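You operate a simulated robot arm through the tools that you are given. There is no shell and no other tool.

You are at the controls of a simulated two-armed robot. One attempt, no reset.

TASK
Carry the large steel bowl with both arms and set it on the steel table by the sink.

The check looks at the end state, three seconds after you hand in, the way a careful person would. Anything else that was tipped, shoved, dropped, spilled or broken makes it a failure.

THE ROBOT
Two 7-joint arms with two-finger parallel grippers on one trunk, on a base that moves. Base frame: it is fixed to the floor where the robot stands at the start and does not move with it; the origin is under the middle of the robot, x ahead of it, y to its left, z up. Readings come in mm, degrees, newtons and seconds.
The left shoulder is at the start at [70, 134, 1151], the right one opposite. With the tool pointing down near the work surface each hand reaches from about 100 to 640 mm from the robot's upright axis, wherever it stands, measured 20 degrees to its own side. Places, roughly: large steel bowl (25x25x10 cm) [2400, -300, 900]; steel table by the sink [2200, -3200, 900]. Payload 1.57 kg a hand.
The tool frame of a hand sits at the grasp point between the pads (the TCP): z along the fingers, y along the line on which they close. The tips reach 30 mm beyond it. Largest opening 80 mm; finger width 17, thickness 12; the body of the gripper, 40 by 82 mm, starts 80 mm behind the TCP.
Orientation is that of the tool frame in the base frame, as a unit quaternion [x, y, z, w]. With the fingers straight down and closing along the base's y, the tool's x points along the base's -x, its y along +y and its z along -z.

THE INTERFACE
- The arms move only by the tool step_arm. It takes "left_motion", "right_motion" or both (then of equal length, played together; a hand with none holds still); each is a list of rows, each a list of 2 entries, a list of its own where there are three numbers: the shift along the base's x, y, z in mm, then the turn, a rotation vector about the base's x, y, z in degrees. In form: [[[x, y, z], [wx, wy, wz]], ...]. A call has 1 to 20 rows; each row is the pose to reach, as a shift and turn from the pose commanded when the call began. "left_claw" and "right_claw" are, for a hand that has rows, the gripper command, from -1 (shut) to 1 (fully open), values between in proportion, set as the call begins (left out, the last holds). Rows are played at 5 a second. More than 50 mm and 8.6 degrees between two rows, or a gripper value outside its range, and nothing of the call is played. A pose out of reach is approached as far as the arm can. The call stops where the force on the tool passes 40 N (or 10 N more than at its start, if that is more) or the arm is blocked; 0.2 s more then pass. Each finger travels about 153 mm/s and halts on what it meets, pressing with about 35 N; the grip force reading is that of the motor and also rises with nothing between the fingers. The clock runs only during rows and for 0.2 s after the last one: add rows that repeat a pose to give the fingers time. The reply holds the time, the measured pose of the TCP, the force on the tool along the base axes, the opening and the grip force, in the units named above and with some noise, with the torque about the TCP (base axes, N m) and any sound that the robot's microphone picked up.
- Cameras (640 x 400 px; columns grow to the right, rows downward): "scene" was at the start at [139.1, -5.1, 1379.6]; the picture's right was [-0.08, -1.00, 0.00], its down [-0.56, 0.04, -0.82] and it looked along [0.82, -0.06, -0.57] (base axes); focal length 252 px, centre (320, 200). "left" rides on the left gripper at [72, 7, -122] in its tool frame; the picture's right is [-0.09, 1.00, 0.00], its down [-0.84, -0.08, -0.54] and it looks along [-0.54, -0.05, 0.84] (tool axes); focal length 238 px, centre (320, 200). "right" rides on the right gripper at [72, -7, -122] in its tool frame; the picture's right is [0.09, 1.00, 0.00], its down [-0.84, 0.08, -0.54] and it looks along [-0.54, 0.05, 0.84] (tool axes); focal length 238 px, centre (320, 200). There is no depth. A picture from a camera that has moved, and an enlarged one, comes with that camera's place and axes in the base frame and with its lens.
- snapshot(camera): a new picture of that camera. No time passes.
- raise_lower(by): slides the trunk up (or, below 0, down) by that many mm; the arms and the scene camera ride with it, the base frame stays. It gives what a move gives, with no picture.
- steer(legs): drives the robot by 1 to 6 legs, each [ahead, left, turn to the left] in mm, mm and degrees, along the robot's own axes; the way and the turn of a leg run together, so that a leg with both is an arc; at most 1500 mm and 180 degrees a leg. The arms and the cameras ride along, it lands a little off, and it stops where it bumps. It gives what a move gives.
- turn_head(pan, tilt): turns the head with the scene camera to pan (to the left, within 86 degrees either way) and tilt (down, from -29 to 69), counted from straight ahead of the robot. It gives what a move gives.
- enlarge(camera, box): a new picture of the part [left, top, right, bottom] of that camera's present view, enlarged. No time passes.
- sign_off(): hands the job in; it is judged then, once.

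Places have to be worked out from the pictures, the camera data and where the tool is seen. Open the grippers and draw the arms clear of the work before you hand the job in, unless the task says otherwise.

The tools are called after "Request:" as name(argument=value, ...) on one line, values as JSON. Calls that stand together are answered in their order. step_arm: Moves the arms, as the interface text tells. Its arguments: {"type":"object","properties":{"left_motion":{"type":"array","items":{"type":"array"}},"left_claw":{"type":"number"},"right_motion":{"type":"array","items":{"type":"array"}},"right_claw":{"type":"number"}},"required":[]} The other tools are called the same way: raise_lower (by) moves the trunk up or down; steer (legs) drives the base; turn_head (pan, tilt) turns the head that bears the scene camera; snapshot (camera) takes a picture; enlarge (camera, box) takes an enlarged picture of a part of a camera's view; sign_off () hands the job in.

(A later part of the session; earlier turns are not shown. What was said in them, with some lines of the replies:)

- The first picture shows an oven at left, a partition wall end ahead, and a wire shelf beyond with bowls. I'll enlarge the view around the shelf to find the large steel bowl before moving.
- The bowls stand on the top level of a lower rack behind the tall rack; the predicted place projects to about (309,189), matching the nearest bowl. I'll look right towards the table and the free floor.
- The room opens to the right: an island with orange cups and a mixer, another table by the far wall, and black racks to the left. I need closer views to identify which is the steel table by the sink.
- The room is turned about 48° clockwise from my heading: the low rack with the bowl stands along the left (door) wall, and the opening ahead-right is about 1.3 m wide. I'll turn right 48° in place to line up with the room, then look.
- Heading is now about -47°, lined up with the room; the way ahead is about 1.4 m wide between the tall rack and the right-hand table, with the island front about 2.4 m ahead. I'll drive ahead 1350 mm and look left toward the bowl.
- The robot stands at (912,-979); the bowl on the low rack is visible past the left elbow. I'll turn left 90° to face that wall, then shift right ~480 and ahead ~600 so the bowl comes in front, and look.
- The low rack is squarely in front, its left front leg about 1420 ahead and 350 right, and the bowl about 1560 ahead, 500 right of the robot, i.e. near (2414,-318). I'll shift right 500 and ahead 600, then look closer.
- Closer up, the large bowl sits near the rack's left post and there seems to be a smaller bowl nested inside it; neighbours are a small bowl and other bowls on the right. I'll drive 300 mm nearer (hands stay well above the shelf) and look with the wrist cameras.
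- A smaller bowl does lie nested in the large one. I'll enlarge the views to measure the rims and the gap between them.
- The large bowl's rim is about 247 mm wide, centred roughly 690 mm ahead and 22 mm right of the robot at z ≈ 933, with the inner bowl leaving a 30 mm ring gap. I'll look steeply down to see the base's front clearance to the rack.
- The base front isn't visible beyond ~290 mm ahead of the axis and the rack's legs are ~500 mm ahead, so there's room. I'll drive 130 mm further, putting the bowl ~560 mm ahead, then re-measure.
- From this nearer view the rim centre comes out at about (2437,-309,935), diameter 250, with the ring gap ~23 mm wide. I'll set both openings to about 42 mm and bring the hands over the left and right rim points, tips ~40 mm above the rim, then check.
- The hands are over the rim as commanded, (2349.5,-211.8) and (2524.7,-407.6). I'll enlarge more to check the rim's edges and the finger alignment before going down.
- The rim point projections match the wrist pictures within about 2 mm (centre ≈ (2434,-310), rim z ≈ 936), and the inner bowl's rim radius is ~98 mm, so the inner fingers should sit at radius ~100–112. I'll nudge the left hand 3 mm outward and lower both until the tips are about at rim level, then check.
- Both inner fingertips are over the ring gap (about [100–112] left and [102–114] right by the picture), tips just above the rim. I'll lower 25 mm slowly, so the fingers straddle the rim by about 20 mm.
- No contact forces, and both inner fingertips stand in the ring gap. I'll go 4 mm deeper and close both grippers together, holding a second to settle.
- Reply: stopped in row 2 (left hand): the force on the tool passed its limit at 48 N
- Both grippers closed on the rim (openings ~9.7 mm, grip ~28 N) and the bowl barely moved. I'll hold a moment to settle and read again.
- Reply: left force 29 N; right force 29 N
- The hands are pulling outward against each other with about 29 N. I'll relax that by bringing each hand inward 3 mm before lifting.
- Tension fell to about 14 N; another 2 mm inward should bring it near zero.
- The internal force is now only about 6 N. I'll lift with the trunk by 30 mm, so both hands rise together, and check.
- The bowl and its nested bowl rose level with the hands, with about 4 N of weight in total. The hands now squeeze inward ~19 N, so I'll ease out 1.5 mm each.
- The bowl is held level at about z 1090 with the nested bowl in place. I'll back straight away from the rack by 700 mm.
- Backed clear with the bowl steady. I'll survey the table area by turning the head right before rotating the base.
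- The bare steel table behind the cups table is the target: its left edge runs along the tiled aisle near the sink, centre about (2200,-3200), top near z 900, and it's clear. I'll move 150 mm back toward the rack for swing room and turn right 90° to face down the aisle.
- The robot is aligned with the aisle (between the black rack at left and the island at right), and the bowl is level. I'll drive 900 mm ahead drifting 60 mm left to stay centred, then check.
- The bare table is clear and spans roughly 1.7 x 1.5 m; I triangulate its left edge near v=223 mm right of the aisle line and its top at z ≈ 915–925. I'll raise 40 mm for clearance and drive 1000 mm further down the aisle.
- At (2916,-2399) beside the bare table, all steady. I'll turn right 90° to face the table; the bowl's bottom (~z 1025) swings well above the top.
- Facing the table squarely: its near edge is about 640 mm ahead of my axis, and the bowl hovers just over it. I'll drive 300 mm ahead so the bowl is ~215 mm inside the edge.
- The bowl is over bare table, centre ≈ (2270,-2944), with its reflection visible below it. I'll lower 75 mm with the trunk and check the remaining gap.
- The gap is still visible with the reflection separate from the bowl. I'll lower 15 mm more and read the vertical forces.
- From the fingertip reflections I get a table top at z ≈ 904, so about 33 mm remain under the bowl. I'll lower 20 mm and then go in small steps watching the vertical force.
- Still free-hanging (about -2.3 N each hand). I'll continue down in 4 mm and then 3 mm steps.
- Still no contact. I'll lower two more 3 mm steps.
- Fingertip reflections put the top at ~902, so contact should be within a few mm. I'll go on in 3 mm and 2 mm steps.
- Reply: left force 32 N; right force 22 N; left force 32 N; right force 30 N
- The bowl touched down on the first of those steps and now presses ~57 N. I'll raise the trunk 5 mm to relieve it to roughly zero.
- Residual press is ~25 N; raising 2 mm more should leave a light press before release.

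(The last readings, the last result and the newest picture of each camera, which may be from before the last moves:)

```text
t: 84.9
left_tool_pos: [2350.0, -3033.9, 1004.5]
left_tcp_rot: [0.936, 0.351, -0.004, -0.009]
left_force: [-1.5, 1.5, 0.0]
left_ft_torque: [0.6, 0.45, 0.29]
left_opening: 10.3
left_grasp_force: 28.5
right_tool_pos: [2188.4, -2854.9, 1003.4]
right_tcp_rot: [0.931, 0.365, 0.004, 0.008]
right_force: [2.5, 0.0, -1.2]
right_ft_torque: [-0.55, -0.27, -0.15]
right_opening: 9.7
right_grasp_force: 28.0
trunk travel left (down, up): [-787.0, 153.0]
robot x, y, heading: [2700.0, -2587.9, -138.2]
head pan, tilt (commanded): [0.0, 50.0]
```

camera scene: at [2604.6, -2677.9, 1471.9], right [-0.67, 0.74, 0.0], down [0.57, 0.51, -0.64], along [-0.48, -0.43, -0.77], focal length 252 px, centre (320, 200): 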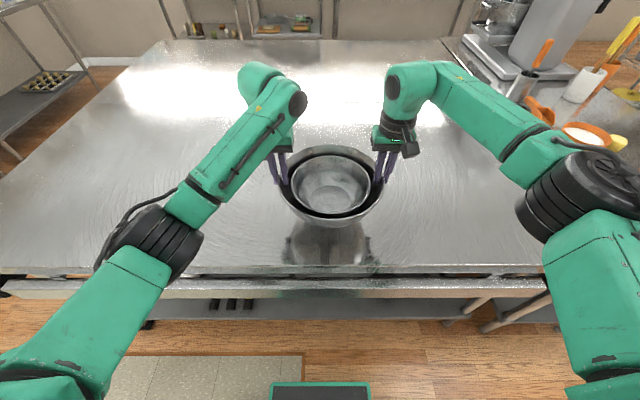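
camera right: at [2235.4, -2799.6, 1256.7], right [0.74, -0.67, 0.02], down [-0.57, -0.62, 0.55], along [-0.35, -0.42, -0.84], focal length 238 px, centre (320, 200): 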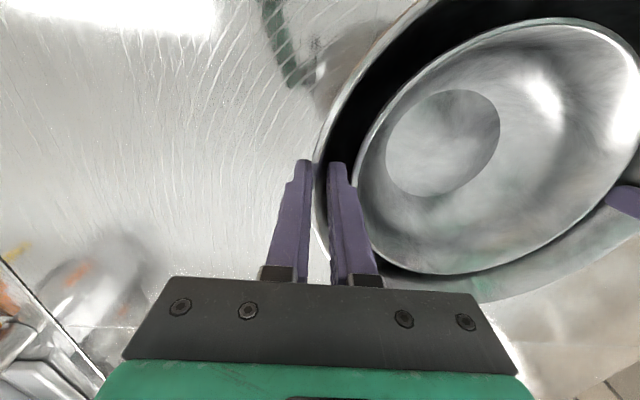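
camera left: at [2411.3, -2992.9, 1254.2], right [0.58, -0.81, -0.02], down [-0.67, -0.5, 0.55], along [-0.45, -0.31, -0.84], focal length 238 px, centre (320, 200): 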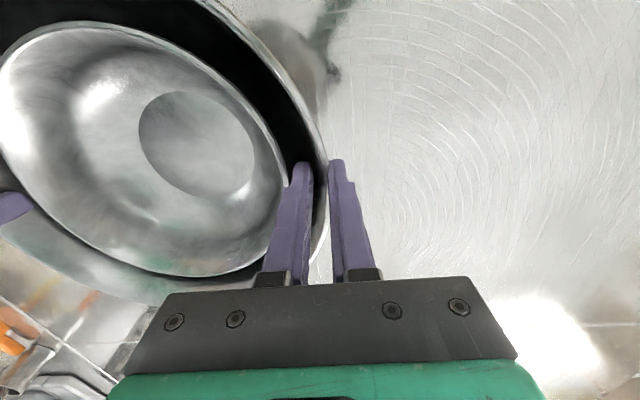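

The bowl rests on the table with near-zero hand forces. I'll open both grippers only slightly (to ~17 mm) so the inner fingers don't push the nested bowl, and check.

Request:
step_arm(left_motion=[[[0, 0, 0], [0, 0, 0]], [[0, 0, 0], [0, 0, 0]]], right_motion=[[[0, 0, 0], [0, 0, 0]], [[0, 0, 0], [0, 0, 0]]], left_claw=-0.58, right_claw=-0.58)

Request:
enlarge(camera="scene", box=[260, 125, 420, 225])

Request:
enlarge(camera="left", box=[180, 80, 420, 280])

Request:
enlarge(camera="right", box=[240, 80, 480, 280])

```text
t: 85.5
left_tool_pos: [2349.3, -3034.1, 1004.7]
left_tcp_rot: [0.936, 0.351, -0.006, -0.01]
left_force: [-0.2, -0.2, -1.3]
left_ft_torque: [-0.01, 0.04, 0.01]
left_opening: 16.7
left_grasp_force: 0.0
right_tool_pos: [2187.6, -2856.4, 1007.1]
right_tcp_rot: [0.931, 0.365, 0.003, 0.009]
right_force: [-0.2, 0.2, 0.5]
right_ft_torque: [-0.01, 0.02, 0.03]
right_opening: 16.6
right_grasp_force: 0.1
trunk travel left (down, up): [-787.0, 153.0]
robot x, y, heading: [2695.0, -2595.0, -138.5]
head pan, tilt (commanded): [0.0, 50.0]
```

```text
4.00 times, centred on (340, 175) of scene
camera zoom: at [2604.9, -2677.7, 1418.9], right [-0.67, 0.74, 0.0], down [0.57, 0.51, -0.64], along [-0.48, -0.43, -0.77], focal length 1009 px, centre (240, 300)
```

zoom: 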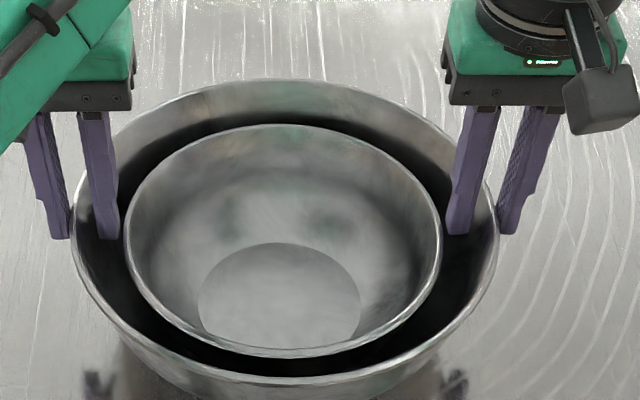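

```text
2.00 times, centred on (300, 180) of left
camera zoom: at [2410.2, -2994.1, 1125.4], right [0.58, -0.81, -0.02], down [-0.67, -0.5, 0.55], along [-0.45, -0.31, -0.84], focal length 477 px, centre (360, 240)
```

zoom: 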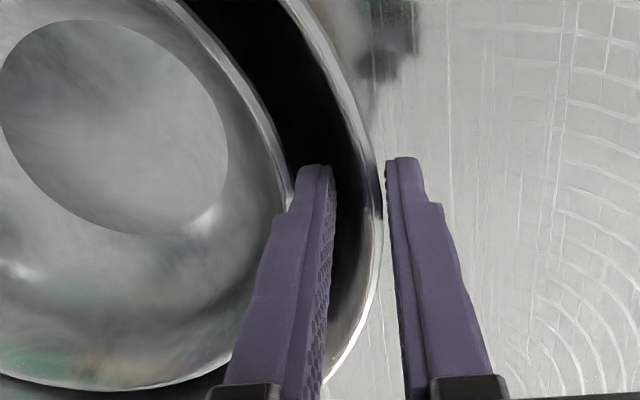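

```text
2.00 times, centred on (360, 180) of right
camera zoom: at [2234.3, -2800.7, 1127.9], right [0.74, -0.67, 0.02], down [-0.57, -0.62, 0.54], along [-0.35, -0.42, -0.84], focal length 477 px, centre (240, 240)
```

zoom: 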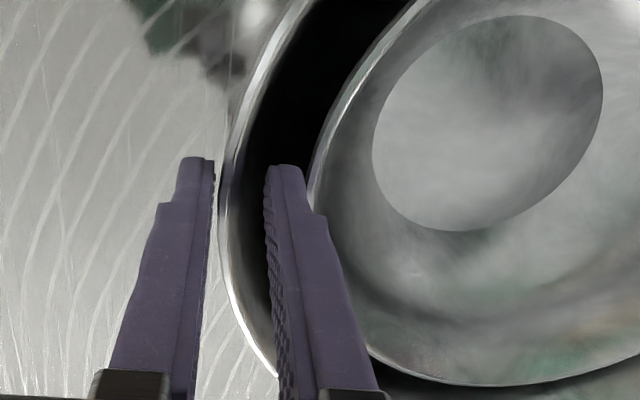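

Both hands are free of load and the bowl stands on the table. I'll lift straight up with the trunk, first 12 mm to check for snagging, then on.

Request:
raise_lower(by=12)

Request:
enlarge(camera="scene", box=[260, 125, 420, 225])

```text
t: 86.1
left_tool_pos: [2348.9, -3032.4, 1016.2]
left_tcp_rot: [0.936, 0.35, -0.006, -0.009]
left_force: [-0.2, 0.5, 0.8]
left_ft_torque: [0.0, -0.01, 0.02]
left_opening: 16.8
left_grasp_force: 0.0
right_tool_pos: [2187.6, -2856.8, 1019.7]
right_tcp_rot: [0.931, 0.364, 0.002, 0.009]
right_force: [0.5, 0.1, -0.9]
right_ft_torque: [0.0, 0.05, -0.03]
right_opening: 16.7
right_grasp_force: 0.1
trunk travel left (down, up): [-799.0, 141.0]
robot x, y, heading: [2699.1, -2592.4, -138.4]
head pan, tilt (commanded): [0.0, 50.0]
```

```text
4.00 times, centred on (340, 175) of scene
camera zoom: at [2605.1, -2677.5, 1431.0], right [-0.67, 0.74, 0.0], down [0.57, 0.51, -0.64], along [-0.48, -0.43, -0.77], focal length 1009 px, centre (240, 300)
```

zoom: 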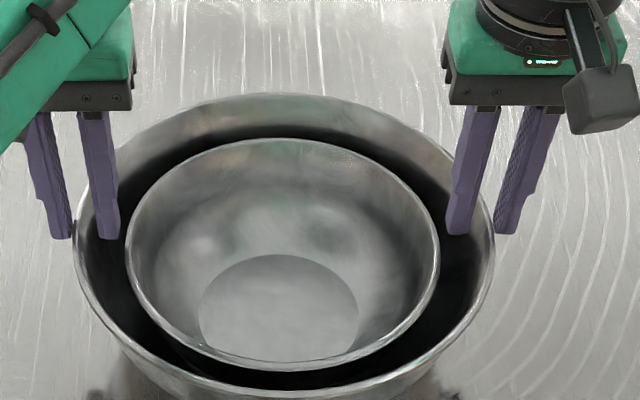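

The bowl stayed down while the hands rose freely. I'll raise 110 mm more to bring the fingers well clear above the rim.

Request:
raise_lower(by=110)

Request:
snapshot(camera="scene")

```text
t: 87.5
left_tool_pos: [2350.1, -3035.1, 1125.9]
left_tcp_rot: [0.936, 0.351, -0.005, -0.009]
left_force: [0.0, 0.3, -0.5]
left_ft_torque: [0.0, 0.0, 0.0]
left_opening: 16.8
left_grasp_force: 0.0
right_tool_pos: [2187.9, -2855.4, 1128.7]
right_tcp_rot: [0.931, 0.364, 0.003, 0.01]
right_force: [0.2, 0.1, -0.5]
right_ft_torque: [0.01, 0.01, -0.04]
right_opening: 16.8
right_grasp_force: 0.1
trunk travel left (down, up): [-909.0, 31.0]
robot x, y, heading: [2696.7, -2595.9, -138.1]
head pan, tilt (commanded): [0.0, 50.0]
```

```text
taken
camera scene: at [2604.7, -2677.9, 1540.9], right [-0.67, 0.74, 0.0], down [0.57, 0.51, -0.64], along [-0.48, -0.43, -0.77], focal length 252 px, centre (320, 200)
```

scene: 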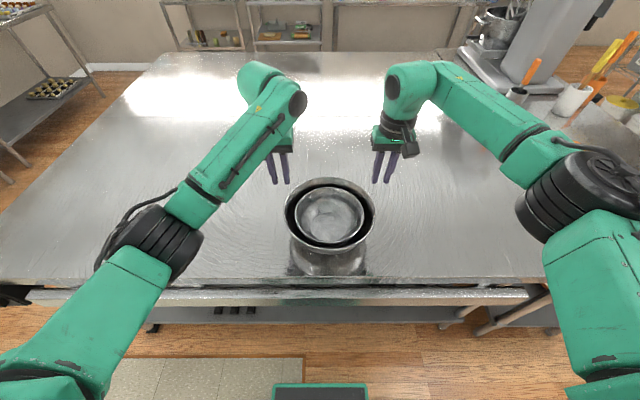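

The bowl stands fully on the table with the nested bowl undisturbed, hands 100 mm above it. I'll open the grippers fully and back away 300 mm to the spot I came from.

Request:
step_arm(left_motion=[[[0, 0, 0], [0, 0, 0]], [[0, 0, 0], [0, 0, 0]], [[0, 0, 0], [0, 0, 0]]], right_motion=[[[0, 0, 0], [0, 0, 0]], [[0, 0, 0], [0, 0, 0]], [[0, 0, 0], [0, 0, 0]]], left_claw=1, right_claw=1)

Request:
steer(legs=[[-300, 0, 0]])

Request:
snapshot(camera="scene")

Request:
enlarge(camera="scene", box=[240, 80, 432, 230])

```text
t: 88.3
left_tool_pos: [2349.9, -3033.9, 1126.6]
left_tcp_rot: [0.936, 0.351, -0.005, -0.01]
left_force: [0.1, 0.7, -0.1]
left_ft_torque: [-0.01, 0.05, -0.01]
left_opening: 79.7
left_grasp_force: 0.0
right_tool_pos: [2187.8, -2857.5, 1128.9]
right_tcp_rot: [0.931, 0.365, 0.002, 0.009]
right_force: [0.2, -0.9, 0.3]
right_ft_torque: [-0.01, 0.0, 0.01]
right_opening: 80.0
right_grasp_force: 0.1
trunk travel left (down, up): [-909.0, 31.0]
robot x, y, heading: [2696.7, -2597.5, -138.2]
head pan, tilt (commanded): [0.0, 50.0]
```

```text
t: 90.3
left_tool_pos: [2572.4, -2832.7, 1125.2]
left_tcp_rot: [0.937, 0.35, -0.005, -0.01]
left_force: [0.8, -0.7, -0.7]
left_ft_torque: [0.0, 0.0, 0.0]
left_opening: 80.0
left_grasp_force: 0.1
right_tool_pos: [2410.0, -2654.3, 1128.5]
right_tcp_rot: [0.932, 0.363, 0.003, 0.01]
right_force: [-0.7, -0.2, -0.2]
right_ft_torque: [-0.01, -0.02, 0.03]
right_opening: 79.9
right_grasp_force: 0.1
trunk travel left (down, up): [-909.0, 31.0]
robot x, y, heading: [2925.6, -2391.6, -138.7]
head pan, tilt (commanded): [0.0, 50.0]
```

```text
taken
camera scene: at [2827.2, -2478.7, 1540.6], right [-0.66, 0.75, 0.0], down [0.57, 0.51, -0.64], along [-0.48, -0.43, -0.77], focal length 252 px, centre (320, 200)
```

scene: 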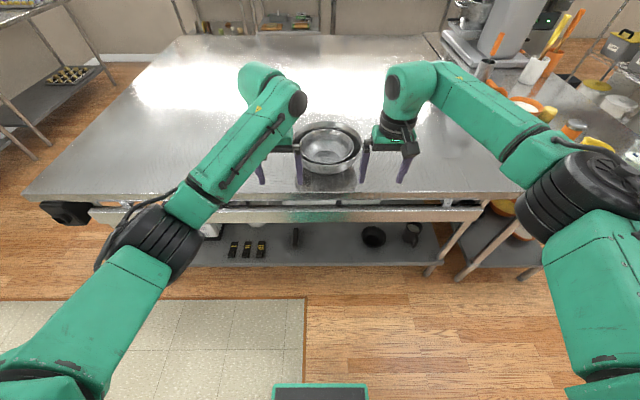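

```text
2.67 times, centred on (336, 155) of scene
camera zoom: at [2827.2, -2478.7, 1540.6], right [-0.66, 0.75, 0.0], down [0.57, 0.51, -0.64], along [-0.48, -0.43, -0.77], focal length 672 px, centre (277, 320)
```

zoom: 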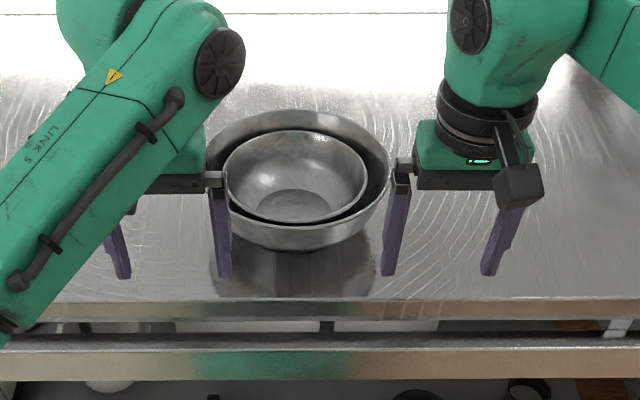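

The large bowl stands upright on the bare steel table, fully inside its edge, with the nested bowl still seated in it. The grippers are open and clear, and nothing else was touched. I'm handing in.

Request:
sign_off()

```text
The job is handed in.
```

I carried the large steel bowl with both arms and set it down upright on the bare steel table by the sink. It sits at about (2270, -2945), fully inside the table's edge. I have handed the job in but have not seen the result of the check.

- **Nested bowl:** a smaller bowl was already nested inside the large one. I left it there, so it travelled along and is still seated in it.
- **Touchdown:** I lowered about 5 mm too far. The bowl pressed on the table with roughly 57 N for about a second before I eased off. The pictures afterwards show nothing moved or damaged.
- **Surroundings:** the base and arms hit nothing along the way. The other bowls were in place on the rack when I backed away.
- **Hands:** both grippers are open. They are about 300 mm back from the bowl and above the table height.
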